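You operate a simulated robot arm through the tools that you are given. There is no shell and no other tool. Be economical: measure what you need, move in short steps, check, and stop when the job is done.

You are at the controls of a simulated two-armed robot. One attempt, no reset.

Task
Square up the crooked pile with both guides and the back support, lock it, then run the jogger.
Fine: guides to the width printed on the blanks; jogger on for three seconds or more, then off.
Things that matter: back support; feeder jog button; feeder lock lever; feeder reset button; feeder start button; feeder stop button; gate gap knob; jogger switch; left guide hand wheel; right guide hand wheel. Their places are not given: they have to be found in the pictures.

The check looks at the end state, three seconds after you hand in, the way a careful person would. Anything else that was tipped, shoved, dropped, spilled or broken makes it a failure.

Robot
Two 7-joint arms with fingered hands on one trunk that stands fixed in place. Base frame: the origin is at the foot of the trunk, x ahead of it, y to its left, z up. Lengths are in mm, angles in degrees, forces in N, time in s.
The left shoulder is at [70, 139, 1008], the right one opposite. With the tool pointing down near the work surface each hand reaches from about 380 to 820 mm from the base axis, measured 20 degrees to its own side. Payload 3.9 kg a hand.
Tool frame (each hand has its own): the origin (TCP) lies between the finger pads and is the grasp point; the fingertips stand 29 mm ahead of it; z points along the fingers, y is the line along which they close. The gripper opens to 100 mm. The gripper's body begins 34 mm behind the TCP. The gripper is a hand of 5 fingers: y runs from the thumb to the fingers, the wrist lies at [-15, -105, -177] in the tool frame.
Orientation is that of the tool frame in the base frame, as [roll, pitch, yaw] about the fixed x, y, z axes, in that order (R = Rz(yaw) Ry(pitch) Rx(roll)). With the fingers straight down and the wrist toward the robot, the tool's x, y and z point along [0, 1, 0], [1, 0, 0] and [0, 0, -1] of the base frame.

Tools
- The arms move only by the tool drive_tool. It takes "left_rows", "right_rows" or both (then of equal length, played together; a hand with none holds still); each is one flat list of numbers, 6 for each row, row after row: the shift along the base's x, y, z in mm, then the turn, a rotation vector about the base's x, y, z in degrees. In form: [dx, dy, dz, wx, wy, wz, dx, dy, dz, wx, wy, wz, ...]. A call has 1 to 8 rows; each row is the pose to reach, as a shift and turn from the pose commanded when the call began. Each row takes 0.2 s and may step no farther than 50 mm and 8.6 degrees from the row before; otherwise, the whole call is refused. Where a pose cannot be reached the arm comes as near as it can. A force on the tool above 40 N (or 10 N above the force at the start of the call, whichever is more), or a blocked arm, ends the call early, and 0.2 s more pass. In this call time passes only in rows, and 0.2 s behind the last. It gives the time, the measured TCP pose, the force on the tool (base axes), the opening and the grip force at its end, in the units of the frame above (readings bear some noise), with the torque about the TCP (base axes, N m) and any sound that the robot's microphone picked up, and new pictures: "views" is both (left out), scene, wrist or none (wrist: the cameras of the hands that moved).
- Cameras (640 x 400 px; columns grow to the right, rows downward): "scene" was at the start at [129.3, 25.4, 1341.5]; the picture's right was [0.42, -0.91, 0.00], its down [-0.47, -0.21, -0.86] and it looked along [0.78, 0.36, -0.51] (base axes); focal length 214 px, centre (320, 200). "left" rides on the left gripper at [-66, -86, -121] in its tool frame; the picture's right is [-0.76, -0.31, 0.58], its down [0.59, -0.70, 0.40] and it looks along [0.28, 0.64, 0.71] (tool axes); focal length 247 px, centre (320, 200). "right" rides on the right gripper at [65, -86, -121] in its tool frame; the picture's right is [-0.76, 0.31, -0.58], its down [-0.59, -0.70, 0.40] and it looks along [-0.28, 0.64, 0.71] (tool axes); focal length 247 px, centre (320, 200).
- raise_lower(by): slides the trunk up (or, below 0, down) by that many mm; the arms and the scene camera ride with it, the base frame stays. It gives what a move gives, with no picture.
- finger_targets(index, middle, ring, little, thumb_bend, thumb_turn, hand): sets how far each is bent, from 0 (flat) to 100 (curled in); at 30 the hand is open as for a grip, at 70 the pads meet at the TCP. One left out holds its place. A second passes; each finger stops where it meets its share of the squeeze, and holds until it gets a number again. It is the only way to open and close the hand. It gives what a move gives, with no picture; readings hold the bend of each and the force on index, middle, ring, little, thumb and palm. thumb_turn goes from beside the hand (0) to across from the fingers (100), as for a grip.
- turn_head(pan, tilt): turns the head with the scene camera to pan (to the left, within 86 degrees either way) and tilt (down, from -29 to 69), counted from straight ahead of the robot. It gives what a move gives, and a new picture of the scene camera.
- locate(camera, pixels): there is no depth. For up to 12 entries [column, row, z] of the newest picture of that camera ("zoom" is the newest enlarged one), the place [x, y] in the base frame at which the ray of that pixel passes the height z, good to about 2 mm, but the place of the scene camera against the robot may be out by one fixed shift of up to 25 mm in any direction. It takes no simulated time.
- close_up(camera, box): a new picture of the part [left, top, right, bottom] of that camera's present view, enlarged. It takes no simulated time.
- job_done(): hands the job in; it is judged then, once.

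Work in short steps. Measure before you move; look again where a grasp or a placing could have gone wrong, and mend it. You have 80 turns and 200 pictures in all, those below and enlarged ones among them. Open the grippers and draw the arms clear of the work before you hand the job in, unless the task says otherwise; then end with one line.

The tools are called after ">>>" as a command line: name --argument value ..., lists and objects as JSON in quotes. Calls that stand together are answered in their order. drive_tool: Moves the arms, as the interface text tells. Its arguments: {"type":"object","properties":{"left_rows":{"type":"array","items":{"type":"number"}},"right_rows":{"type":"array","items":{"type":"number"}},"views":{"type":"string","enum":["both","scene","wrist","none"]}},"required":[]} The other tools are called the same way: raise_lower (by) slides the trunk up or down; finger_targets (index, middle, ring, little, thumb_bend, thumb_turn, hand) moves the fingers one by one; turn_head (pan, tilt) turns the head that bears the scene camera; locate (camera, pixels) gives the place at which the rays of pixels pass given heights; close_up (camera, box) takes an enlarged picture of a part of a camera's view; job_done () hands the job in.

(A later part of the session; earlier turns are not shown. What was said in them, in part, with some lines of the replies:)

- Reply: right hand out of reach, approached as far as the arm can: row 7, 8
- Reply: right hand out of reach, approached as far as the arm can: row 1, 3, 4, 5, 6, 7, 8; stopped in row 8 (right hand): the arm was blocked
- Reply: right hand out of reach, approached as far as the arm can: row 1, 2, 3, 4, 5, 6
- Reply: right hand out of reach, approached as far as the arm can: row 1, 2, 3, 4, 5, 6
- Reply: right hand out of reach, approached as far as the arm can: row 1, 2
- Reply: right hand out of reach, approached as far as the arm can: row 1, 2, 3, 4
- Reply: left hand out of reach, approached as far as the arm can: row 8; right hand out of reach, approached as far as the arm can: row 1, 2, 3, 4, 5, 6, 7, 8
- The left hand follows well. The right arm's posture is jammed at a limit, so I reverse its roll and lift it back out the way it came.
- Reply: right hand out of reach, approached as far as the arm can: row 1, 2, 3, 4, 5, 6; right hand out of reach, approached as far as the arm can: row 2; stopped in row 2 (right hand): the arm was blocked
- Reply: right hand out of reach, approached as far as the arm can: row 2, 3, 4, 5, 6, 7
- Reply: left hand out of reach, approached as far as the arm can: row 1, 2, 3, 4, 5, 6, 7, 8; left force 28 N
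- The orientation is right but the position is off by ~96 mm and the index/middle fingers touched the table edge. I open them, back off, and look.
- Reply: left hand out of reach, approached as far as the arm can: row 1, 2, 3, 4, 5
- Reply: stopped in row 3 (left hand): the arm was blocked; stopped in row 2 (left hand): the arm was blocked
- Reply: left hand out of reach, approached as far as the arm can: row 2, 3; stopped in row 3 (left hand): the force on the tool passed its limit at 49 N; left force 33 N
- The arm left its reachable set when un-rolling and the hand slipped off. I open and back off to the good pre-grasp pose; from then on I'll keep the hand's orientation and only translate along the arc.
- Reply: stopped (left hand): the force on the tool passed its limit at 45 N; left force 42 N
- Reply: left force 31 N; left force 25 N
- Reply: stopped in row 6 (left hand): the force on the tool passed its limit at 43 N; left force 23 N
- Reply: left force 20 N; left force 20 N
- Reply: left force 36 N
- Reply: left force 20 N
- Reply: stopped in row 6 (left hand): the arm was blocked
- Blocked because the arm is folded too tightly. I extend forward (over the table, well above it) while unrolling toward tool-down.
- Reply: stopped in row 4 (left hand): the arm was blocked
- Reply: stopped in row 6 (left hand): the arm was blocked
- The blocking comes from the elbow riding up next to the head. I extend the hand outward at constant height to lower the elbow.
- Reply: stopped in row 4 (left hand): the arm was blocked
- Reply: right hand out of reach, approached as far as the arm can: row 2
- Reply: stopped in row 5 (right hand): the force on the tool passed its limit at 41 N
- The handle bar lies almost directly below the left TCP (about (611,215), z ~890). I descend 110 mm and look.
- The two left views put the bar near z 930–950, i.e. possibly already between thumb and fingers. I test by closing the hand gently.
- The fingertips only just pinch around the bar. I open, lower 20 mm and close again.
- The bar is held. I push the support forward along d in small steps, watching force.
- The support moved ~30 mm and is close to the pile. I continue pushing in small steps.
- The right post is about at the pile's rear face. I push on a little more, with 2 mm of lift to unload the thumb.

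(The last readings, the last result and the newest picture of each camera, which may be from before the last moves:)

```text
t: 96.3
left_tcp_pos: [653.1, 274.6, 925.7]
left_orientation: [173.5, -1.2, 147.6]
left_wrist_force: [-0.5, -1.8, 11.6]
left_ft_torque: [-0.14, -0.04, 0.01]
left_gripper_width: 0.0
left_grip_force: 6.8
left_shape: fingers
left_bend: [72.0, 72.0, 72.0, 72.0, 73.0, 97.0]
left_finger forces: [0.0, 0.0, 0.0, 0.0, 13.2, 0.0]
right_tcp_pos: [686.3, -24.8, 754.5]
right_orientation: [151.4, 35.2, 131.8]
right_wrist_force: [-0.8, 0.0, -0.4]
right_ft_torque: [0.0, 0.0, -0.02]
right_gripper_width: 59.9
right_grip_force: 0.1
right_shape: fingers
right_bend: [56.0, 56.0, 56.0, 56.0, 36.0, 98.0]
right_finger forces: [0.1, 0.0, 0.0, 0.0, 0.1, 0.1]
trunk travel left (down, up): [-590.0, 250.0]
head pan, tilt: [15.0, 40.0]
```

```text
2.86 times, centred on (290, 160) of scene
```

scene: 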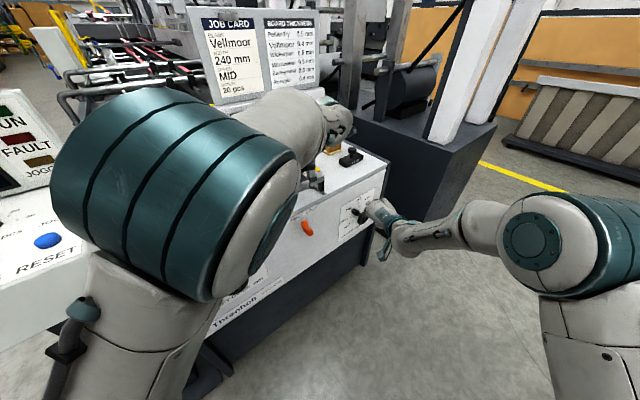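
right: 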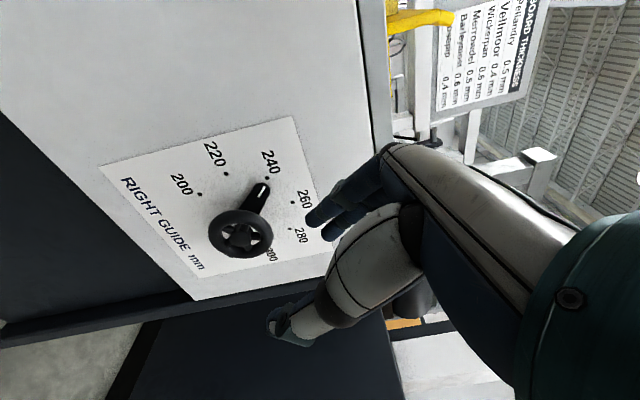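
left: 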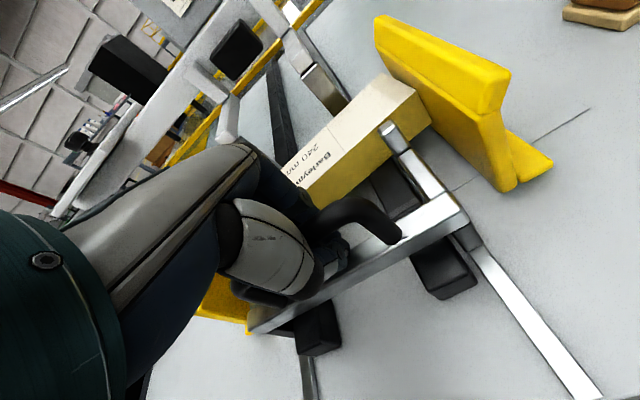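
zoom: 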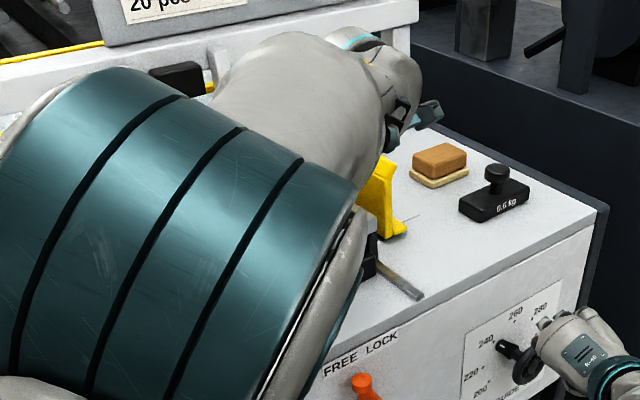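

No push-back yet. I continue forward 16 mm more.

>>> drive_tool --left_rows '[3.4, 4.9, 1, 0, 0, 0, 6.9, 9.8, 2, 0, 0, 0, 10.3, 14.8, 2, 0, 0, 0]' --views "wrist"

>>> close_up --camera "left" --box '[200, 20, 500, 280]'

```text
t: 97.1
left_tcp_pos: [663.3, 284.2, 926.1]
left_orientation: [172.5, -2.2, 147.0]
left_wrist_force: [-1.4, -1.9, 14.9]
left_ft_torque: [-0.19, -0.03, -0.02]
left_gripper_width: 0.0
left_grip_force: 8.2
left_shape: fingers
left_bend: [72.0, 72.0, 72.0, 72.0, 73.0, 98.0]
left_finger forces: [0.1, 0.0, 0.0, 0.0, 16.0, 0.1]
right_tcp_pos: [684.7, -22.9, 754.4]
right_orientation: [151.5, 35.3, 131.8]
right_wrist_force: [0.2, 0.3, -0.1]
right_ft_torque: [-0.02, -0.02, 0.01]
right_gripper_width: 59.8
right_grip_force: 0.0
right_shape: fingers
right_bend: [56.0, 56.0, 56.0, 56.0, 36.0, 98.0]
right_finger forces: [0.0, 0.1, 0.1, 0.0, 0.0, 0.0]
trunk travel left (down, up): [-590.0, 250.0]
head pan, tilt: [15.0, 40.0]
```

left: 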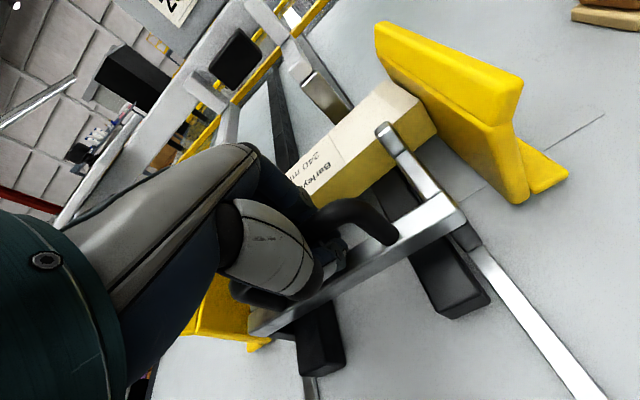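

```text
1.54 times, centred on (350, 150) of left
```

zoom: 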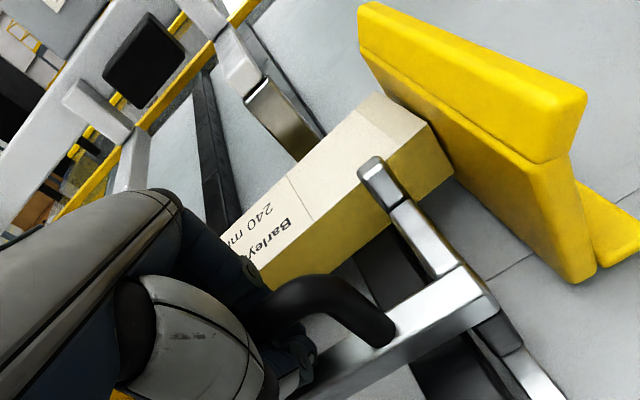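

The thumb presses on the frame bar (15 N up), so I lift 6 mm while pushing on.

>>> drive_tool --left_rows '[1, 1.5, 4, 0, 0, 0, 4.6, 7, 6, 0, 0, 0, 8, 12.5, 6, 0, 0, 0, 11.4, 18, 6, 0, 0, 0]' --views "wrist"

>>> close_up --camera "left" --box '[200, 20, 500, 280]'

```text
t: 98.1
left_tcp_pos: [677.1, 290.5, 923.6]
left_orientation: [171.8, -3.7, 146.2]
left_wrist_force: [-3.7, -0.9, 1.1]
left_ft_torque: [0.1, -0.15, -0.06]
left_gripper_width: 0.0
left_grip_force: 5.1
left_shape: fingers
left_bend: [72.0, 72.0, 72.0, 72.0, 73.0, 98.0]
left_finger forces: [0.1, 0.0, 0.1, 0.1, 10.3, 0.0]
right_tcp_pos: [686.1, -22.7, 751.8]
right_orientation: [151.3, 35.2, 131.9]
right_wrist_force: [-0.7, 0.8, 0.2]
right_ft_torque: [-0.01, 0.03, 0.0]
right_gripper_width: 59.9
right_grip_force: 0.0
right_shape: fingers
right_bend: [56.0, 56.0, 56.0, 56.0, 36.0, 98.0]
right_finger forces: [0.0, 0.0, 0.0, 0.0, 0.1, 0.0]
trunk travel left (down, up): [-590.0, 250.0]
head pan, tilt: [15.0, 40.0]
```

left: 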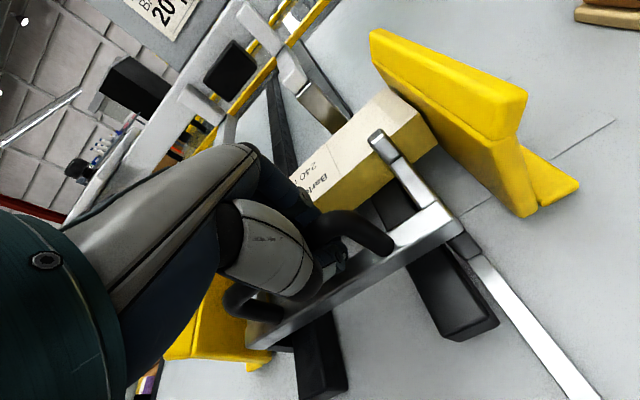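

```text
1.54 times, centred on (350, 150) of left
```

zoom: 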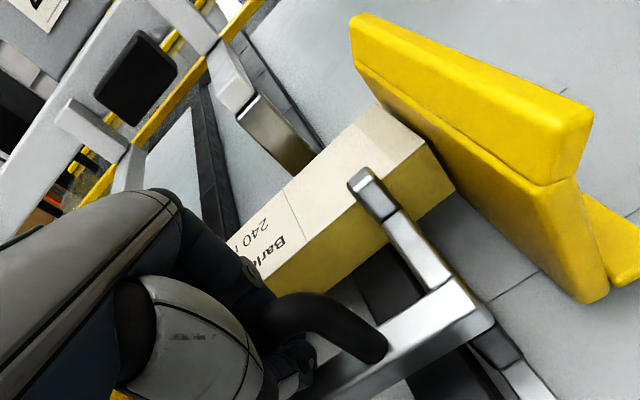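

I need to be economical now. I push the support on toward contact, and at the same time bring the closed right hand to the left side of the lever knob (knob ≈ (558,187,784)).

>>> drive_tool --left_rows '[2.5, 6, 3, 0, 0, 0, 5, 12, 4, 0, 0, 0, 8, 18, 4, 0, 0, 0, 11, 24, 4, 0, 0, 0, 14, 30, 4, 0, 0, 0]' --views "wrist"

>>> finger_targets --hand "right" --index 75 --middle 75 --ring 75 --little 75 --thumb_bend 75

>>> drive_tool --right_rows '[-38, 30, 9, 3.7, 5.3, 0, -76, 60, 18, 7.4, 10.7, 0, -114, 90, 27, 11.1, 16, 0, -153, 120, 37, 14.9, 21.3, 0, -191, 150, 46, 18.6, 26.7, 0, -229, 180, 55, 22.3, 32, 0, -211, 205, 55, 22.3, 32, 0, -196, 227, 55, 22.3, 32, 0]' --views "both"

>>> close_up --camera "left" --box '[200, 20, 500, 280]'

```text
t: 99.3
left_tcp_pos: [693.5, 318.7, 928.1]
left_orientation: [171.9, -3.7, 146.1]
left_wrist_force: [-4.7, -15.2, -13.6]
left_ft_torque: [0.73, -0.35, 0.02]
left_gripper_width: 1.1
left_grip_force: 16.8
left_shape: fingers
left_bend: [72.0, 72.0, 72.0, 72.0, 63.0, 95.0]
left_finger forces: [0.1, 0.1, 0.1, 0.0, 33.9, 0.0]
right_tcp_pos: [687.6, -24.5, 751.8]
right_orientation: [151.5, 35.0, 131.9]
right_wrist_force: [-0.9, 0.1, -0.3]
right_ft_torque: [-0.02, 0.02, 0.0]
right_gripper_width: 60.0
right_grip_force: 0.0
right_shape: fingers
right_bend: [56.0, 56.0, 56.0, 56.0, 36.0, 98.0]
right_finger forces: [0.1, 0.0, 0.0, 0.1, 0.0, 0.1]
trunk travel left (down, up): [-590.0, 250.0]
head pan, tilt: [15.0, 40.0]
```

left: 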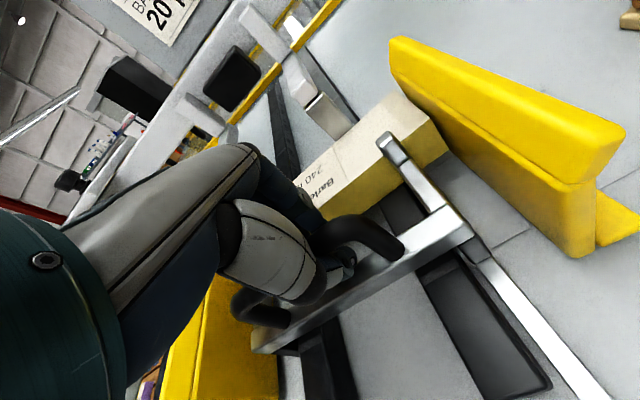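

```text
t: 100.3
left_tcp_pos: [693.1, 320.4, 928.3]
left_orientation: [172.0, -3.6, 146.1]
left_wrist_force: [-5.6, -16.2, -17.1]
left_ft_torque: [0.87, -0.4, 0.0]
left_gripper_width: 2.7
left_grip_force: 19.2
left_shape: fingers
left_bend: [72.0, 72.0, 72.0, 72.0, 61.0, 95.0]
left_finger forces: [0.0, 0.0, 0.0, 0.0, 39.0, 0.0]
right_tcp_pos: [688.0, -23.7, 752.6]
right_orientation: [151.5, 35.0, 131.8]
right_wrist_force: [0.6, 0.1, -0.7]
right_ft_torque: [0.02, -0.04, 0.01]
right_gripper_width: 0.0
right_grip_force: 0.1
right_shape: fingers
right_bend: [75.0, 75.0, 75.0, 75.0, 69.0, 98.0]
right_finger forces: [0.1, 0.0, 0.0, 0.0, 0.0, 0.1]
trunk travel left (down, up): [-590.0, 250.0]
head pan, tilt: [15.0, 40.0]
```

```text
refused: row 4 steps farther than a row can; nothing moved
```

```text
1.54 times, centred on (350, 150) of left
```

zoom: 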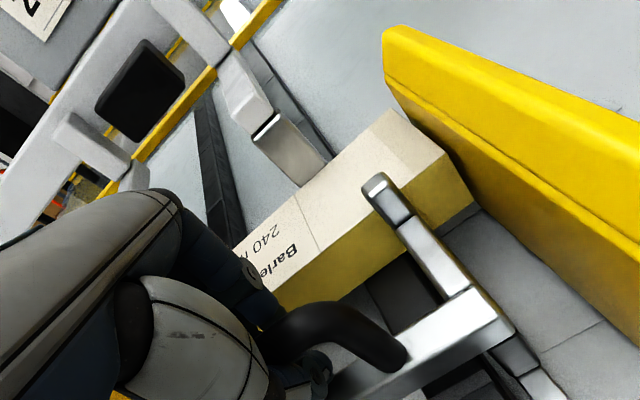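

The support now meets resistance (~16 N). I push 8 mm further to seat the pile and redo the right-hand move with smaller steps.

>>> drive_tool --left_rows '[1.7, 2.5, 0, 0, 0, 0, 3.4, 4.9, 0, 0, 0, 0, 5, 7.4, 0, 0, 0, 0]' --views "wrist"

>>> drive_tool --right_rows '[-33, 26, 8, 3.2, 4.6, 0, -66, 52, 16, 6.4, 9.2, 0, -98, 77, 24, 9.6, 13.7, 0, -131, 103, 32, 12.8, 18.3, 0, -164, 129, 40, 16, 22.9, 0, -197, 155, 48, 19.2, 27.5, 0, -229, 180, 55, 22.3, 32, 0, -211, 205, 55, 22.3, 32, 0]' --views "both"

>>> close_up --camera "left" --box '[180, 20, 500, 390]'

```text
t: 101.3
left_tcp_pos: [695.6, 321.1, 928.4]
left_orientation: [172.4, -3.5, 145.6]
left_wrist_force: [-13.0, -22.4, -6.1]
left_ft_torque: [0.73, -0.49, -0.12]
left_gripper_width: 4.8
left_grip_force: 25.8
left_shape: fingers
left_bend: [72.0, 72.0, 72.0, 72.0, 56.0, 96.0]
left_finger forces: [0.0, 0.0, 0.0, 0.0, 50.7, 0.0]
right_tcp_pos: [685.8, -24.3, 753.8]
right_orientation: [151.3, 35.2, 131.8]
right_wrist_force: [0.0, 0.2, 0.5]
right_ft_torque: [0.0, -0.02, -0.03]
right_gripper_width: 0.0
right_grip_force: 0.1
right_shape: fingers
right_bend: [75.0, 75.0, 75.0, 75.0, 69.0, 98.0]
right_finger forces: [0.0, 0.0, 0.0, 0.0, 0.1, 0.0]
trunk travel left (down, up): [-590.0, 250.0]
head pan, tilt: [15.0, 40.0]
stopped in row 3 (left hand): the force on the tool passed its limit at 40 N (the readings are from after the stop); the commanded pose is now the measured one
```

left: 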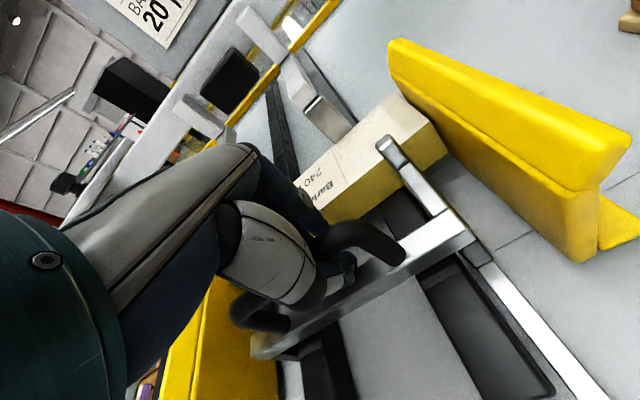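

```text
t: 103.1
left_tcp_pos: [696.7, 322.8, 927.9]
left_orientation: [172.2, -3.6, 145.8]
left_wrist_force: [-14.9, -24.2, -13.3]
left_ft_torque: [1.03, -0.69, -0.11]
left_gripper_width: 6.7
left_grip_force: 28.6
left_shape: fingers
left_bend: [72.0, 72.0, 72.0, 72.0, 52.0, 96.0]
left_finger forces: [0.1, 0.0, 0.0, 0.1, 57.8, 0.0]
right_tcp_pos: [474.0, 180.4, 810.2]
right_orientation: [159.7, -3.2, 134.4]
right_wrist_force: [0.5, -0.2, 0.6]
right_ft_torque: [-0.02, 0.0, 0.01]
right_gripper_width: 0.1
right_grip_force: 0.0
right_shape: fingers
right_bend: [75.0, 75.0, 75.0, 75.0, 69.0, 97.0]
right_finger forces: [0.1, 0.0, 0.0, 0.0, 0.1, 0.0]
trunk travel left (down, up): [-590.0, 250.0]
head pan, tilt: [15.0, 40.0]
```

scene: 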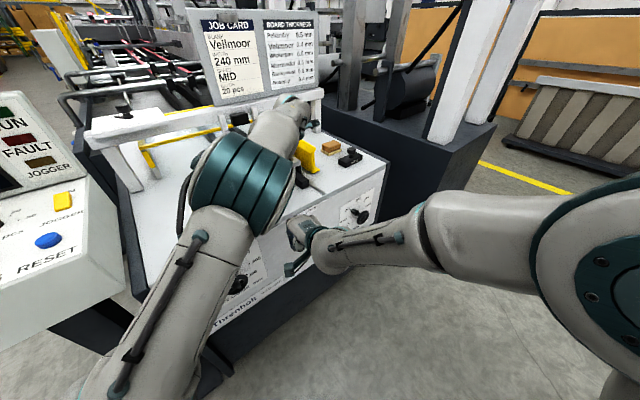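
right: 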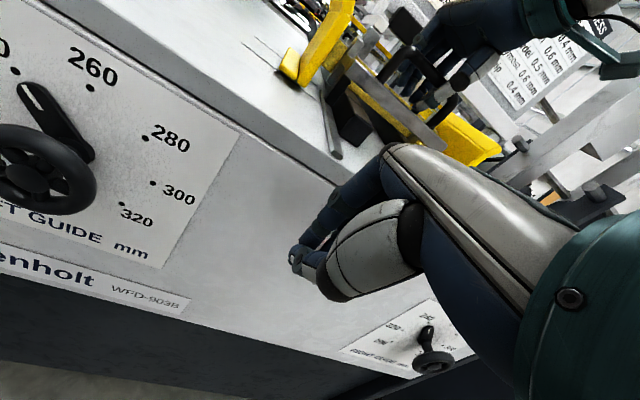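

```text
1.08 times, centred on (340, 205) of left (not enlarged: the box is as wide or as high as the picture)
```

zoom: 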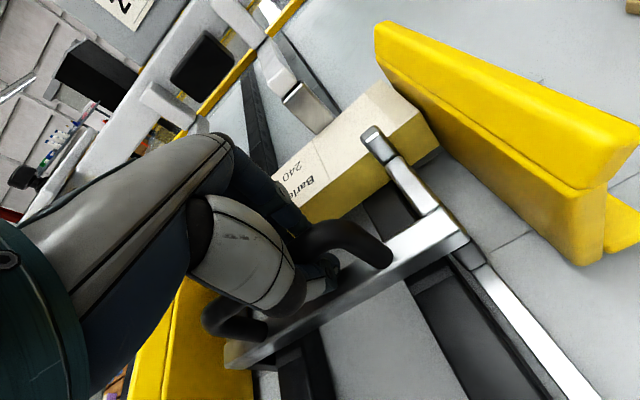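

The support and pile are seated firmly (≈28 N held). Now the right hand moves forward beside the knob and sweeps it to the right toward LOCK while the left hand keeps pressing.

>>> drive_tool --right_rows '[10, 14, -5, 0, 0, 0, 19, 27, -10, 0, 0, 0, 29, 20, -10, 0, 0, 0, 39, 13, -10, 0, 0, 0, 49, 6, -10, 0, 0, 0, 59, -1, -10, 0, 0, 0, 68, -7, -10, 0, 0, 0, 77, -13, -10, 0, 0, 0]' --views "both"

>>> close_up --camera "scene" --box '[270, 180, 350, 250]'

>>> close_up --camera "left" --box '[300, 200, 640, 400]'

```text
t: 104.9
left_tcp_pos: [695.0, 323.3, 929.1]
left_orientation: [172.2, -3.5, 145.8]
left_wrist_force: [-16.6, -24.5, -11.4]
left_ft_torque: [0.99, -0.65, -0.15]
left_gripper_width: 6.6
left_grip_force: 29.7
left_shape: fingers
left_bend: [72.0, 72.0, 72.0, 72.0, 53.0, 96.0]
left_finger forces: [0.0, 0.1, 0.1, 0.0, 59.2, 0.0]
right_tcp_pos: [553.7, 167.1, 796.2]
right_orientation: [159.8, -3.2, 134.3]
right_wrist_force: [-0.2, -0.6, -0.5]
right_ft_torque: [0.04, 0.02, 0.01]
right_gripper_width: 0.0
right_grip_force: 0.5
right_shape: fingers
right_bend: [75.0, 75.0, 75.0, 75.0, 69.0, 97.0]
right_finger forces: [0.1, 0.0, 0.9, 0.0, 0.0, 0.0]
trunk travel left (down, up): [-590.0, 250.0]
head pan, tilt: [15.0, 40.0]
```

scene: 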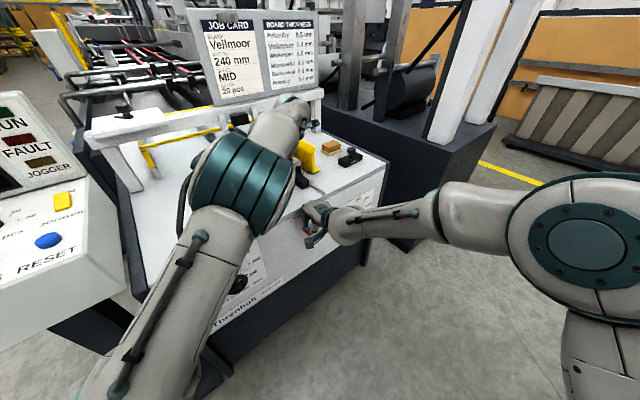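
right: 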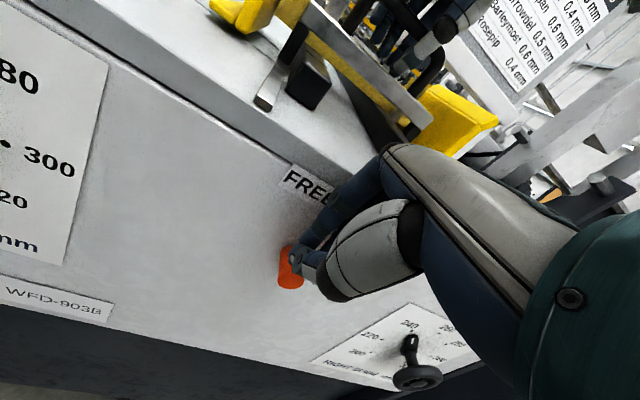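

```text
5.71 times, centred on (310, 215) of scene
```

zoom: 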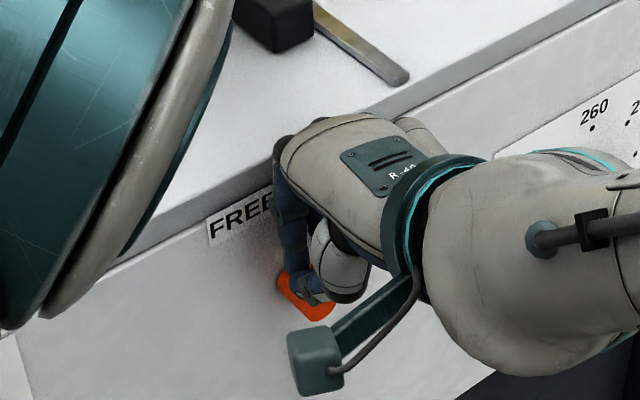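

```text
1.88 times, centred on (470, 300) of left
```

zoom: 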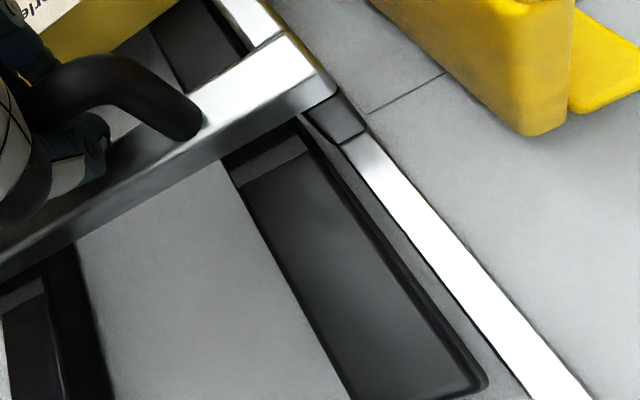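

I push 36 mm further to reach the stop, then back off from the panel to see the lever.

>>> drive_tool --right_rows '[10, -7, 0, 0, 0, 0, 20, -14, -2, 0, 0, 0, 30, -21, -6, 0, 0, 0, 24, -17, -4, 0, 0, 0, 12, -35, -4, 0, 0, 0, -8, -62, -4, 0, 0, 0, -28, -90, -4, 0, 0, 0, -20, -125, 0, 0, 0, 0]' --views "both"

>>> close_up --camera "scene" --box '[270, 180, 350, 250]'

>>> close_up --camera "scene" --box '[0, 90, 150, 290]'

>>> locate --camera "scene" --pixels '[[63, 201, 980], [63, 201, 1000], [63, 201, 1020], [61, 193, 980], [61, 193, 1000], [65, 208, 1000]]'

```text
t: 106.7
left_tcp_pos: [696.0, 322.9, 930.0]
left_orientation: [171.9, -3.6, 145.8]
left_wrist_force: [-15.8, -24.5, -4.8]
left_ft_torque: [0.54, -0.47, -0.11]
left_gripper_width: 9.0
left_grip_force: 27.2
left_shape: fingers
left_bend: [72.0, 72.0, 72.0, 72.0, 52.0, 95.0]
left_finger forces: [0.1, 0.0, 0.0, 0.0, 54.9, 0.0]
right_tcp_pos: [534.7, 39.5, 801.5]
right_orientation: [159.6, -3.2, 134.3]
right_wrist_force: [0.1, 0.5, -0.3]
right_ft_torque: [-0.02, 0.04, 0.02]
right_gripper_width: 0.3
right_grip_force: 0.0
right_shape: fingers
right_bend: [75.0, 75.0, 75.0, 75.0, 69.0, 97.0]
right_finger forces: [0.0, 0.0, 0.0, 0.0, 0.0, 0.0]
trunk travel left (down, up): [-590.0, 250.0]
head pan, tilt: [15.0, 40.0]
```

scene: 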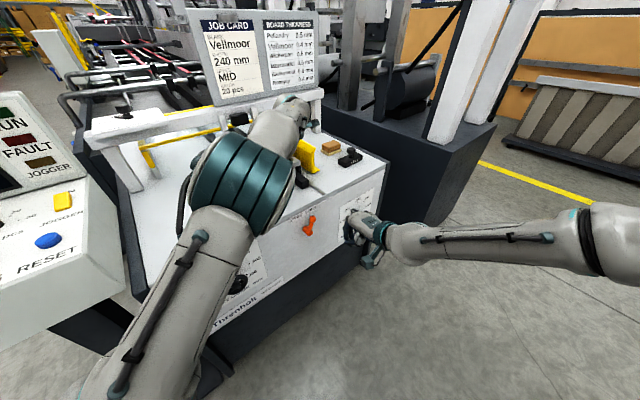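
right: 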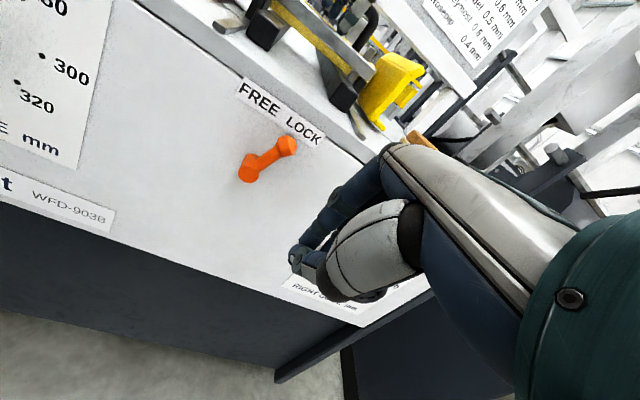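

```text
5.71 times, centred on (310, 215) of scene
```

zoom: 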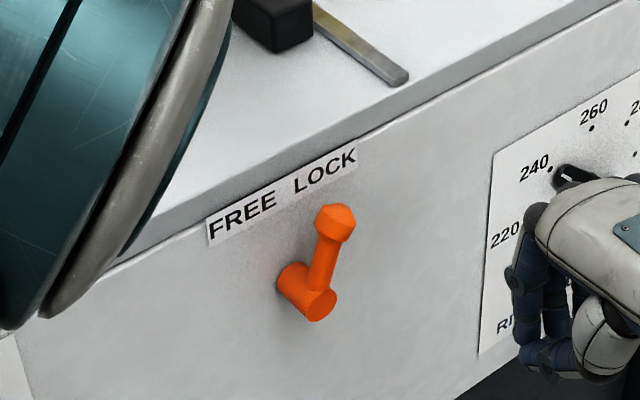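

```text
2.00 times, centred on (75, 190) of scene
```

zoom: 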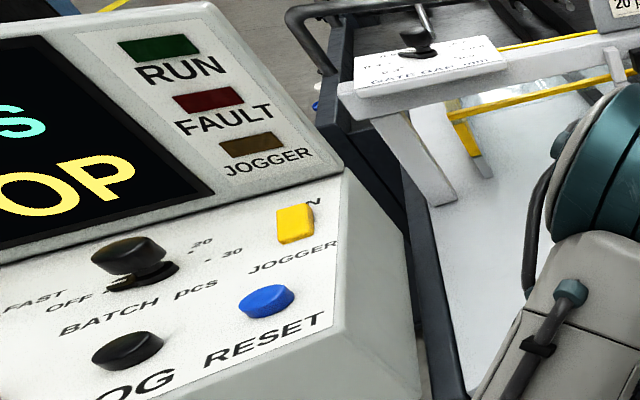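

```text
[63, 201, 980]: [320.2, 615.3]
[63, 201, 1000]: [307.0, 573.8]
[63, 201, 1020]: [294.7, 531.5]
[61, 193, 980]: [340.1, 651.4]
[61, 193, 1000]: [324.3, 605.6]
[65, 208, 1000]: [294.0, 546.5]
```

The lever stands at LOCK. Now the jogger: I release the support handle, lift clear, carry the left hand over to the console and form a pressing fingertip.

>>> finger_targets --hand "left" --index 40 --middle 40 --ring 40 --little 40 --thumb_bend 30

>>> drive_tool --left_rows '[0, 0, 35, 0, 0, 0, 0, 0, 70, 0, 0, 0, -15, 0, 105, 0, 0, 0, -35, 0, 140, 0, 0, 0, -60, 5, 170, 0, 0, 0, -85, 10, 195, 0, 0, 0, -110, 15, 210, 0, 0, 0, -136, 20, 220, 0, 0, 0]' --views "none"

>>> drive_tool --left_rows '[-30, 32, -2, 0, 0, 0, -61, 64, -6, 0, 0, 0, -91, 96, -12, 0, 0, 0, -122, 128, -20, 0, 0, 0, -152, 160, -28, 0, 0, 0, -183, 192, -36, 0, 0, 0, -213, 224, -44, 0, 0, 0, -244, 257, -49, 0, 0, 0]' --views "both"

>>> finger_targets --hand "left" --index 100 --middle 70 --ring 100 --little 100 --thumb_bend 70

>>> close_up --camera "left" --box '[0, 0, 640, 400]'

>>> turn_head --pan 45 --tilt 35

```text
t: 107.7
left_tcp_pos: [697.9, 326.6, 927.4]
left_orientation: [172.3, -3.5, 145.9]
left_wrist_force: [0.8, -0.1, -0.1]
left_ft_torque: [-0.03, -0.04, -0.01]
left_gripper_width: 86.6
left_grip_force: 0.1
left_shape: fingers
left_bend: [40.0, 40.0, 40.0, 40.0, 30.0, 98.0]
left_finger forces: [0.1, 0.0, 0.1, 0.0, 0.1, 0.0]
right_tcp_pos: [535.6, 42.1, 800.7]
right_orientation: [159.8, -3.1, 134.3]
right_wrist_force: [0.3, -0.3, 0.0]
right_ft_torque: [-0.01, -0.03, 0.01]
right_gripper_width: 0.0
right_grip_force: 0.0
right_shape: fingers
right_bend: [75.0, 75.0, 75.0, 75.0, 69.0, 97.0]
right_finger forces: [0.0, 0.0, 0.1, 0.1, 0.1, 0.1]
trunk travel left (down, up): [-590.0, 250.0]
head pan, tilt: [15.0, 40.0]
```

```text
t: 109.5
left_tcp_pos: [558.8, 348.1, 1146.8]
left_orientation: [172.2, -3.5, 145.9]
left_wrist_force: [0.3, -0.3, 0.1]
left_ft_torque: [0.0, 0.01, -0.02]
left_gripper_width: 86.9
left_grip_force: 0.1
left_shape: fingers
left_bend: [40.0, 40.0, 40.0, 40.0, 30.0, 98.0]
left_finger forces: [0.0, 0.1, 0.0, 0.0, 0.1, 0.0]
right_tcp_pos: [533.8, 43.0, 800.5]
right_orientation: [159.7, -3.1, 134.4]
right_wrist_force: [0.7, 0.0, 0.7]
right_ft_torque: [0.0, -0.01, 0.01]
right_gripper_width: 0.0
right_grip_force: 0.1
right_shape: fingers
right_bend: [75.0, 75.0, 75.0, 75.0, 69.0, 97.0]
right_finger forces: [0.0, 0.0, 0.0, 0.0, 0.1, 0.0]
trunk travel left (down, up): [-590.0, 250.0]
head pan, tilt: [15.0, 40.0]
```

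```text
t: 111.3
left_tcp_pos: [316.9, 607.2, 1094.2]
left_orientation: [172.2, -3.5, 145.9]
left_wrist_force: [-0.2, 0.2, -0.8]
left_ft_torque: [0.01, -0.03, 0.0]
left_gripper_width: 86.5
left_grip_force: 0.0
left_shape: fingers
left_bend: [40.0, 40.0, 40.0, 40.0, 30.0, 98.0]
left_finger forces: [0.1, 0.0, 0.1, 0.0, 0.0, 0.0]
right_tcp_pos: [534.1, 44.3, 801.1]
right_orientation: [159.8, -3.1, 134.4]
right_wrist_force: [0.1, 0.4, -0.1]
right_ft_torque: [-0.03, -0.04, 0.0]
right_gripper_width: 0.0
right_grip_force: 0.1
right_shape: fingers
right_bend: [75.0, 75.0, 75.0, 75.0, 69.0, 97.0]
right_finger forces: [0.1, 0.0, 0.1, 0.1, 0.0, 0.0]
trunk travel left (down, up): [-590.0, 250.0]
head pan, tilt: [15.0, 40.0]
```

scene: 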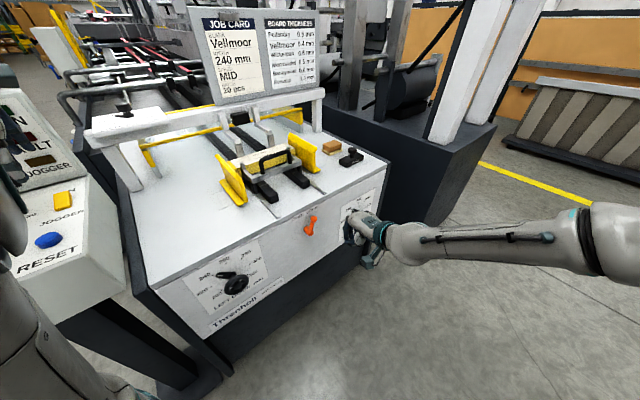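
left: 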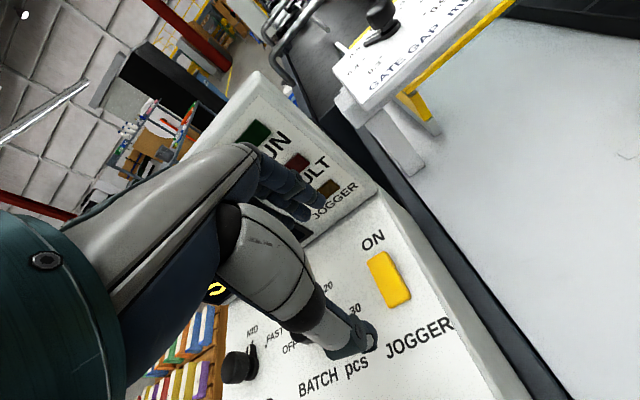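

```text
t: 112.3
left_tcp_pos: [317.5, 606.4, 1096.2]
left_orientation: [172.2, -3.5, 145.9]
left_wrist_force: [0.0, -0.4, -0.2]
left_ft_torque: [-0.03, -0.01, 0.01]
left_gripper_width: 32.7
left_grip_force: 0.0
left_shape: fingers
left_bend: [100.0, 70.0, 100.0, 100.0, 70.0, 98.0]
left_finger forces: [0.1, 0.1, 0.0, 0.1, 0.0, 0.0]
right_tcp_pos: [535.2, 43.2, 800.9]
right_orientation: [159.8, -3.0, 134.4]
right_wrist_force: [0.3, -1.2, -0.9]
right_ft_torque: [0.06, -0.03, 0.0]
right_gripper_width: 0.2
right_grip_force: 0.0
right_shape: fingers
right_bend: [75.0, 75.0, 75.0, 75.0, 69.0, 97.0]
right_finger forces: [0.1, 0.0, 0.1, 0.1, 0.0, 0.0]
trunk travel left (down, up): [-590.0, 250.0]
head pan, tilt: [15.0, 40.0]
```

```text
1.00 times, centred on (320, 200) of left (not enlarged: the box is as wide or as high as the picture)
```

zoom: 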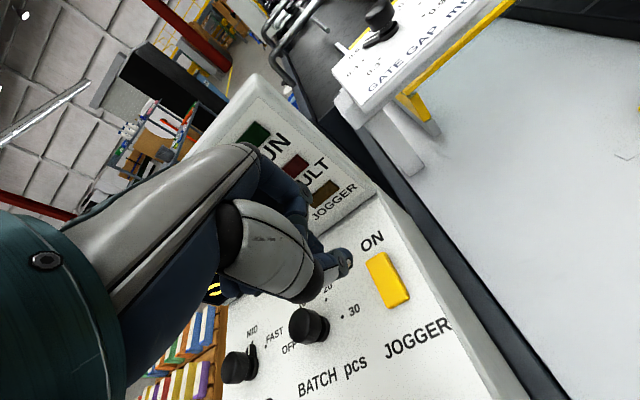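

```text
t: 113.2
left_tcp_pos: [317.9, 605.5, 1095.4]
left_orientation: [172.2, -3.5, 145.9]
left_wrist_force: [0.8, 0.1, 0.5]
left_ft_torque: [-0.01, -0.02, 0.0]
left_gripper_width: 33.2
left_grip_force: 0.0
left_shape: fingers
left_bend: [100.0, 70.0, 100.0, 100.0, 70.0, 98.0]
left_finger forces: [0.0, 0.0, 0.0, 0.1, 0.1, 0.0]
right_tcp_pos: [534.7, 42.7, 801.4]
right_orientation: [159.7, -3.1, 134.6]
right_wrist_force: [-0.6, -0.2, -0.3]
right_ft_torque: [-0.04, -0.02, 0.01]
right_gripper_width: 0.0
right_grip_force: 0.1
right_shape: fingers
right_bend: [75.0, 75.0, 75.0, 75.0, 69.0, 97.0]
right_finger forces: [0.0, 0.0, 0.0, 0.0, 0.0, 0.0]
trunk travel left (down, up): [-590.0, 250.0]
head pan, tilt: [45.0, 35.0]
```

scene: 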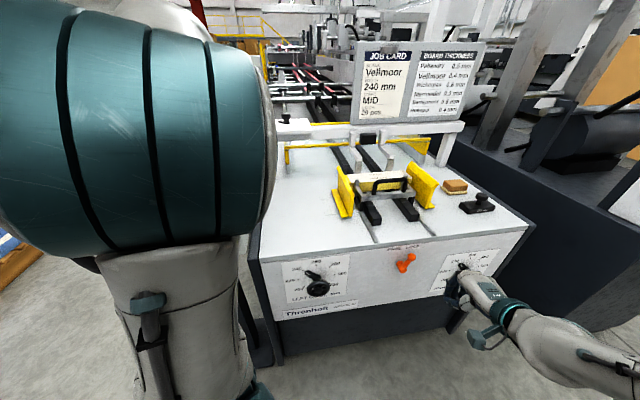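

The switch is clearly visible in the left camera: centre (388,279), ON end (377,258), near end (400,300). I locate these.

>>> locate --camera "left" --pixels '[[388, 279, 940], [388, 279, 960], [388, 279, 980], [378, 260, 960], [399, 298, 960], [378, 260, 940], [399, 298, 940], [310, 242, 960]]'

>>> close_up --camera "left" --box '[280, 200, 460, 340]'

```text
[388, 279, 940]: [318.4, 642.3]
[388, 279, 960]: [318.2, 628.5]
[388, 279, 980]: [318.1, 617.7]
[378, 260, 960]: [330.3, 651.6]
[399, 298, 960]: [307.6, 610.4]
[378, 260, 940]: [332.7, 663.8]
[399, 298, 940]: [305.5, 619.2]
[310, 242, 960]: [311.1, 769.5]
```

```text
2.86 times, centred on (370, 270) of left
```

zoom: 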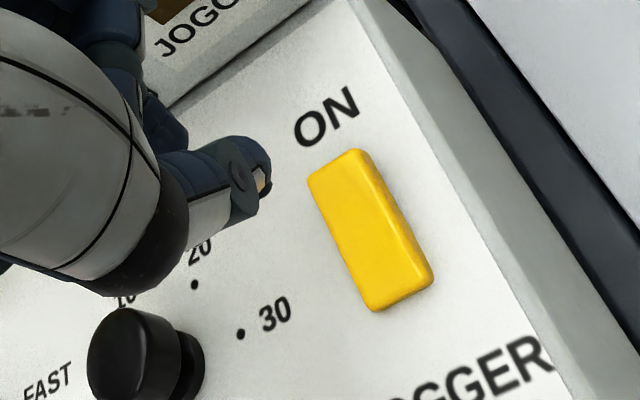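

Switch centre ≈ (317.5,621,973), long axis along (0.455,0.89). I press the ON (far) half, then lift and look at the lamp.

>>> drive_tool --left_rows '[5, 22.6, -20, 0, 0, 0, 5, 22.6, -55, 0, 0, 0, 5, 22.6, -77, 0, 0, 0, 5, 22.6, -84, 0, 0, 0, 5, 22.6, -90, 0, 0, 0, 5, 22.6, -95, 0, 0, 0, 5, 22.6, -100, 0, 0, 0, 5, 22.6, -105, 0, 0, 0]' --views "wrist"

>>> drive_tool --left_rows '[0, 0, 25, 0, 0, 0, 0, -5, 50, 0, 0, 0]' --views "wrist"

>>> close_up --camera "left" --box '[260, 150, 460, 340]'

```text
t: 115.1
left_tcp_pos: [323.8, 628.8, 1006.9]
left_orientation: [170.4, -3.4, 146.3]
left_wrist_force: [0.9, -0.7, 17.8]
left_ft_torque: [-0.05, -0.16, 0.0]
left_gripper_width: 31.5
left_grip_force: 8.4
left_shape: fingers
left_bend: [100.0, 70.0, 100.0, 100.0, 76.0, 98.0]
left_finger forces: [0.0, 0.0, 0.0, 0.0, 17.0, 0.0]
right_tcp_pos: [534.8, 41.8, 800.5]
right_orientation: [159.6, -3.1, 134.4]
right_wrist_force: [0.0, 1.0, -0.3]
right_ft_torque: [-0.02, -0.01, 0.03]
right_gripper_width: 0.2
right_grip_force: 0.1
right_shape: fingers
right_bend: [75.0, 75.0, 75.0, 75.0, 69.0, 97.0]
right_finger forces: [0.1, 0.0, 0.0, 0.1, 0.1, 0.0]
trunk travel left (down, up): [-590.0, 250.0]
head pan, tilt: [45.0, 35.0]
stopped in row 8 (left hand): the force on the tool passed its limit at 41 N (the readings are from after the stop); the commanded pose is now the measured one
```

left: 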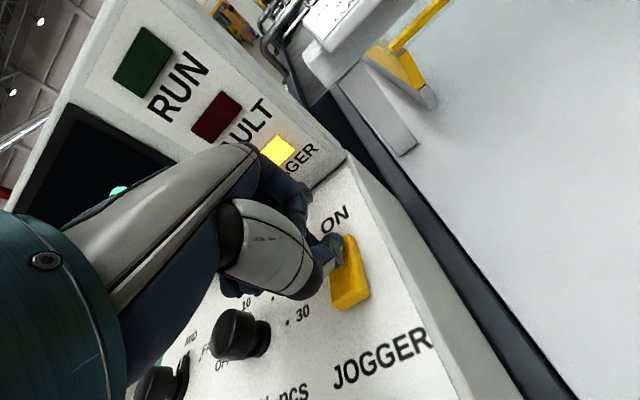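

```text
t: 115.7
left_tcp_pos: [322.8, 622.3, 1050.7]
left_orientation: [171.3, -3.6, 146.1]
left_wrist_force: [0.3, -0.7, -0.5]
left_ft_torque: [-0.05, 0.01, -0.02]
left_gripper_width: 33.6
left_grip_force: 0.3
left_shape: fingers
left_bend: [100.0, 70.0, 100.0, 100.0, 70.0, 98.0]
left_finger forces: [0.0, 0.1, 0.1, 0.1, 0.0, 0.0]
right_tcp_pos: [534.1, 43.3, 800.9]
right_orientation: [159.8, -3.1, 134.4]
right_wrist_force: [-0.4, 0.2, 0.6]
right_ft_torque: [-0.04, 0.04, -0.03]
right_gripper_width: 0.0
right_grip_force: 0.2
right_shape: fingers
right_bend: [75.0, 75.0, 75.0, 75.0, 69.0, 97.0]
right_finger forces: [0.0, 0.0, 0.1, 0.0, 0.0, 0.0]
trunk travel left (down, up): [-590.0, 250.0]
head pan, tilt: [45.0, 35.0]
```

left: 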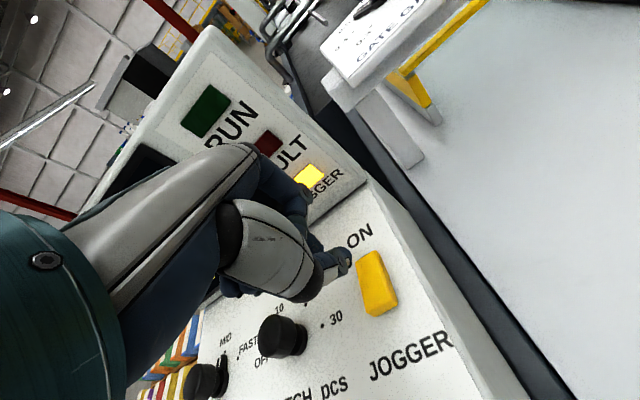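

```text
2.11 times, centred on (360, 245) of left
5 turns are left
```

zoom: 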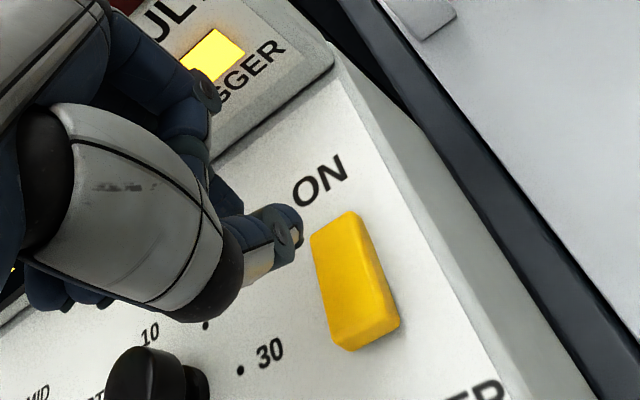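

The JOGGER lamp is lit. I hold for over three seconds, then press the near (off) half and lift.

>>> drive_tool --left_rows '[0, 0, 0, 0, 0, 0, 0, 0, 0, 0, 0, 0, 0, 0, 0, 0, 0, 0, 0, 0, 0, 0, 0, 0, 0, 0, 0, 0, 0, 0, 0, 0, 0, 0, 0, 0, 0, 0, 0, 0, 0, 0, 0, 0, 0, 0, 0, 0]' --views "none"

>>> drive_tool --left_rows '[0, 0, 0, 0, 0, 0, 0, 0, 0, 0, 0, 0, 0, 0, 0, 0, 0, 0, 0, 0, 0, 0, 0, 0, 0, 0, 0, 0, 0, 0, 0, 0, 0, 0, 0, 0, 0, 0, 0, 0, 0, 0, 0, 0, 0, 0, 0, 0]' --views "none"

>>> drive_tool --left_rows '[-8.8, -20.8, -20, 0, 0, 0, -8.8, -20.8, -40, 0, 0, 0, -8.8, -20.8, -47, 0, 0, 0, -8.8, -20.8, -52, 0, 0, 0, -8.8, -20.8, -57, 0, 0, 0, -8.8, -20.8, -62, 0, 0, 0, -8.8, -20.8, -67, 0, 0, 0, -8.8, -20.8, -72, 0, 0, 0]' --views "wrist"

>>> drive_tool --left_rows '[0, 0, 30, 0, 0, 0, 0, 0, 60, 0, 0, 0]' --views "wrist"

>>> close_up --camera "scene" --box '[270, 130, 480, 310]'

```text
t: 117.5
left_tcp_pos: [322.4, 624.1, 1050.7]
left_orientation: [171.1, -3.6, 146.1]
left_wrist_force: [0.0, 0.1, 0.4]
left_ft_torque: [0.0, -0.01, -0.01]
left_gripper_width: 33.8
left_grip_force: 0.1
left_shape: fingers
left_bend: [100.0, 70.0, 100.0, 100.0, 70.0, 98.0]
left_finger forces: [0.0, 0.0, 0.0, 0.0, 0.0, 0.1]
right_tcp_pos: [535.7, 42.7, 799.1]
right_orientation: [159.8, -3.0, 134.5]
right_wrist_force: [0.0, -0.3, 0.5]
right_ft_torque: [0.0, -0.02, 0.0]
right_gripper_width: 0.1
right_grip_force: 0.0
right_shape: fingers
right_bend: [75.0, 75.0, 75.0, 75.0, 69.0, 97.0]
right_finger forces: [0.0, 0.1, 0.0, 0.1, 0.1, 0.1]
trunk travel left (down, up): [-590.0, 250.0]
head pan, tilt: [45.0, 35.0]
```

```text
t: 119.3
left_tcp_pos: [322.7, 625.4, 1051.2]
left_orientation: [171.2, -3.6, 146.1]
left_wrist_force: [-0.6, 0.0, -0.3]
left_ft_torque: [-0.05, 0.01, -0.03]
left_gripper_width: 33.5
left_grip_force: 0.1
left_shape: fingers
left_bend: [100.0, 70.0, 100.0, 100.0, 70.0, 98.0]
left_finger forces: [0.0, 0.0, 0.0, 0.0, 0.1, 0.0]
right_tcp_pos: [534.3, 41.8, 801.1]
right_orientation: [159.7, -3.0, 134.4]
right_wrist_force: [1.1, -0.5, -0.2]
right_ft_torque: [-0.01, -0.02, -0.01]
right_gripper_width: 0.0
right_grip_force: 0.0
right_shape: fingers
right_bend: [75.0, 75.0, 75.0, 75.0, 69.0, 97.0]
right_finger forces: [0.1, 0.1, 0.0, 0.1, 0.0, 0.0]
trunk travel left (down, up): [-590.0, 250.0]
head pan, tilt: [45.0, 35.0]
```

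```text
t: 120.5
left_tcp_pos: [315.0, 601.8, 1008.8]
left_orientation: [169.5, -3.5, 146.4]
left_wrist_force: [-5.6, -10.0, 25.9]
left_ft_torque: [-0.54, 0.18, -0.02]
left_gripper_width: 33.3
left_grip_force: 14.2
left_shape: fingers
left_bend: [100.0, 70.0, 100.0, 100.0, 72.0, 98.0]
left_finger forces: [0.0, 0.0, 0.0, 0.0, 28.4, 0.0]
right_tcp_pos: [533.8, 41.0, 801.8]
right_orientation: [159.6, -3.2, 134.4]
right_wrist_force: [0.2, 0.1, -0.5]
right_ft_torque: [0.01, -0.02, 0.0]
right_gripper_width: 0.2
right_grip_force: 0.1
right_shape: fingers
right_bend: [75.0, 75.0, 75.0, 75.0, 69.0, 97.0]
right_finger forces: [0.0, 0.0, 0.0, 0.1, 0.0, 0.0]
trunk travel left (down, up): [-590.0, 250.0]
head pan, tilt: [45.0, 35.0]
stopped in row 5 (left hand): the force on the tool passed its limit at 42 N (the readings are from after the stop); the commanded pose is now the measured one
```

left: 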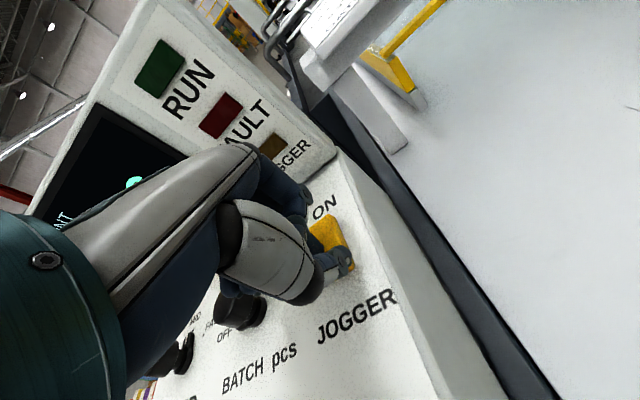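

```text
t: 121.1
left_tcp_pos: [316.4, 606.3, 1061.6]
left_orientation: [170.4, -3.5, 146.3]
left_wrist_force: [-0.3, -0.4, 0.2]
left_ft_torque: [0.01, 0.03, 0.0]
left_gripper_width: 34.0
left_grip_force: 0.1
left_shape: fingers
left_bend: [100.0, 70.0, 100.0, 100.0, 70.0, 98.0]
left_finger forces: [0.0, 0.1, 0.1, 0.1, 0.1, 0.0]
right_tcp_pos: [534.3, 42.5, 800.2]
right_orientation: [159.8, -3.1, 134.3]
right_wrist_force: [-0.5, -0.4, -0.3]
right_ft_torque: [0.03, 0.01, -0.02]
right_gripper_width: 0.0
right_grip_force: 0.0
right_shape: fingers
right_bend: [75.0, 75.0, 75.0, 75.0, 69.0, 97.0]
right_finger forces: [0.0, 0.1, 0.0, 0.0, 0.0, 0.0]
trunk travel left (down, up): [-590.0, 250.0]
head pan, tilt: [45.0, 35.0]
```

left: 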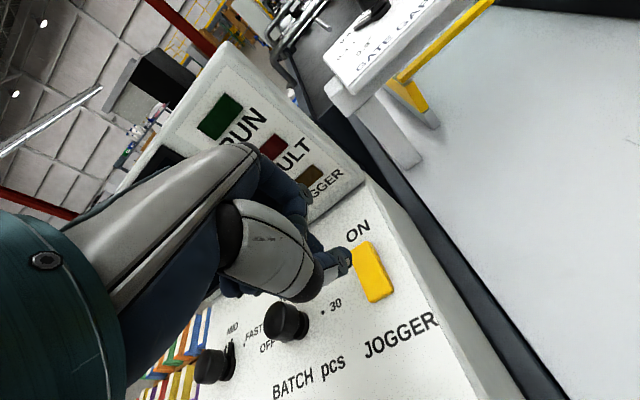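

```text
2.22 times, centred on (375, 220) of scene
4 turns are left
```

zoom: 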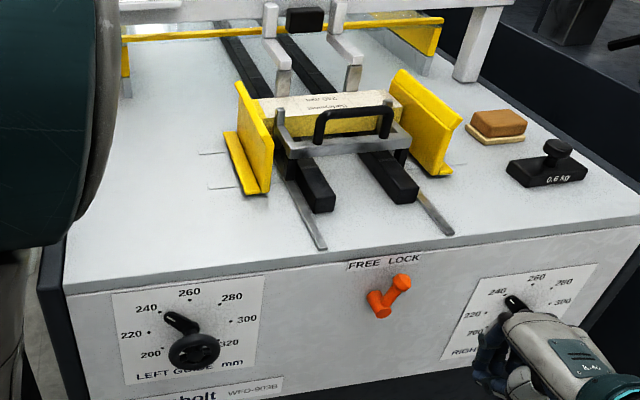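

The lamp is off again after ~5.5 s; pile square, dials at 240, lever at LOCK. I raise the left hand, draw the right hand away from the panel and open both hands.

>>> drive_tool --left_rows '[0, 0, 40, 0, 0, 0, 0, 0, 80, 0, 0, 0, 0, 0, 120, 0, 0, 0, 0, 0, 150, 0, 0, 0]' --right_rows '[-15, -25, 10, 0, 0, 0, -30, -50, 20, 0, 0, 0, -40, -75, 30, 0, 0, 0, -50, -100, 40, 0, 0, 0]' --views "none"

>>> finger_targets --hand "left" --index 30 --middle 30 --ring 30 --little 30 --thumb_bend 30

>>> finger_targets --hand "right" --index 30 --middle 30 --ring 30 --little 30 --thumb_bend 30

>>> turn_head --pan 30 --tilt 38

>>> close_up --camera "scene" --box '[200, 120, 420, 290]'

```text
t: 122.1
left_tcp_pos: [316.9, 603.9, 1213.7]
left_orientation: [170.2, -3.4, 146.2]
left_wrist_force: [-0.2, -0.1, 0.8]
left_ft_torque: [0.02, 0.0, -0.02]
left_gripper_width: 34.2
left_grip_force: 0.1
left_shape: fingers
left_bend: [100.0, 70.0, 100.0, 100.0, 70.0, 98.0]
left_finger forces: [0.0, 0.0, 0.0, 0.0, 0.1, 0.1]
right_tcp_pos: [485.3, -58.0, 841.3]
right_orientation: [159.8, -3.1, 134.4]
right_wrist_force: [-0.1, 0.0, 0.8]
right_ft_torque: [0.01, 0.0, -0.01]
right_gripper_width: 0.0
right_grip_force: 0.1
right_shape: fingers
right_bend: [75.0, 75.0, 75.0, 75.0, 69.0, 97.0]
right_finger forces: [0.1, 0.0, 0.0, 0.1, 0.0, 0.0]
trunk travel left (down, up): [-590.0, 250.0]
head pan, tilt: [45.0, 35.0]
```

```text
t: 123.1
left_tcp_pos: [318.8, 603.6, 1214.2]
left_orientation: [170.4, -3.4, 146.2]
left_wrist_force: [0.2, -0.5, -0.1]
left_ft_torque: [0.01, -0.01, -0.01]
left_gripper_width: 98.4
left_grip_force: 0.0
left_shape: fingers
left_bend: [30.0, 30.0, 30.0, 30.0, 30.0, 98.0]
left_finger forces: [0.0, 0.0, 0.0, 0.0, 0.0, 0.0]
right_tcp_pos: [484.5, -56.5, 841.5]
right_orientation: [159.8, -3.2, 134.4]
right_wrist_force: [-0.2, -0.4, -0.2]
right_ft_torque: [0.02, -0.02, 0.03]
right_gripper_width: 0.2
right_grip_force: 0.1
right_shape: fingers
right_bend: [75.0, 75.0, 75.0, 75.0, 69.0, 97.0]
right_finger forces: [0.0, 0.0, 0.1, 0.0, 0.0, 0.0]
trunk travel left (down, up): [-590.0, 250.0]
head pan, tilt: [45.0, 35.0]
```

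```text
t: 124.1
left_tcp_pos: [319.5, 604.5, 1213.6]
left_orientation: [170.5, -3.4, 146.3]
left_wrist_force: [0.2, -0.5, -0.2]
left_ft_torque: [0.01, -0.02, 0.01]
left_gripper_width: 98.4
left_grip_force: 0.0
left_shape: fingers
left_bend: [30.0, 30.0, 30.0, 30.0, 30.0, 98.0]
left_finger forces: [0.1, 0.0, 0.0, 0.0, 0.0, 0.0]
right_tcp_pos: [484.6, -57.7, 843.3]
right_orientation: [159.7, -3.0, 134.4]
right_wrist_force: [0.4, 0.3, -0.2]
right_ft_torque: [0.0, 0.0, -0.01]
right_gripper_width: 98.2
right_grip_force: 0.1
right_shape: fingers
right_bend: [30.0, 30.0, 30.0, 30.0, 30.0, 97.0]
right_finger forces: [0.1, 0.1, 0.1, 0.1, 0.0, 0.0]
trunk travel left (down, up): [-590.0, 250.0]
head pan, tilt: [45.0, 35.0]
```

```text
t: 124.8
left_tcp_pos: [317.8, 604.8, 1213.2]
left_orientation: [170.4, -3.4, 146.2]
left_wrist_force: [0.4, 0.3, 0.1]
left_ft_torque: [0.01, 0.03, 0.02]
left_gripper_width: 98.5
left_grip_force: 0.1
left_shape: fingers
left_bend: [30.0, 30.0, 30.0, 30.0, 30.0, 98.0]
left_finger forces: [0.0, 0.0, 0.0, 0.1, 0.0, 0.1]
right_tcp_pos: [484.7, -57.8, 843.7]
right_orientation: [159.7, -3.0, 134.3]
right_wrist_force: [0.2, 1.2, 0.6]
right_ft_torque: [-0.01, 0.01, 0.03]
right_gripper_width: 98.2
right_grip_force: 0.1
right_shape: fingers
right_bend: [30.0, 30.0, 30.0, 30.0, 30.0, 97.0]
right_finger forces: [0.0, 0.1, 0.0, 0.1, 0.1, 0.0]
trunk travel left (down, up): [-590.0, 250.0]
head pan, tilt: [30.0, 38.0]
```

scene: 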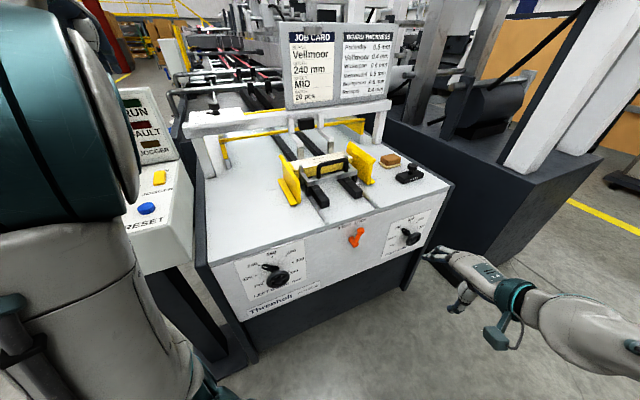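

```text
2.35 times, centred on (310, 205) of scene
3 turns are left
```

zoom: 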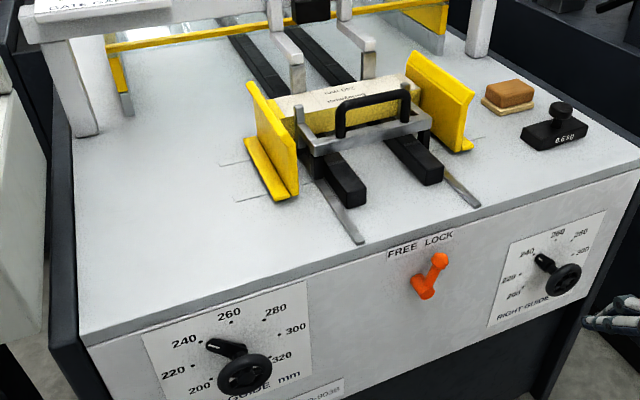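

Everything is in place: both pointers at 240, support against the pile, lever at LOCK, jogger lamp dark, and hands open and clear. I hand in.

>>> job_done

```text
The job is handed in.
```

The pile is squared against the gate with both guides at 240 mm (the width printed on the blanks), the back support is pressed up behind it, and the lever is at LOCK. The jogger ran for about 5.5 s and is now off; both hands are open and clear.
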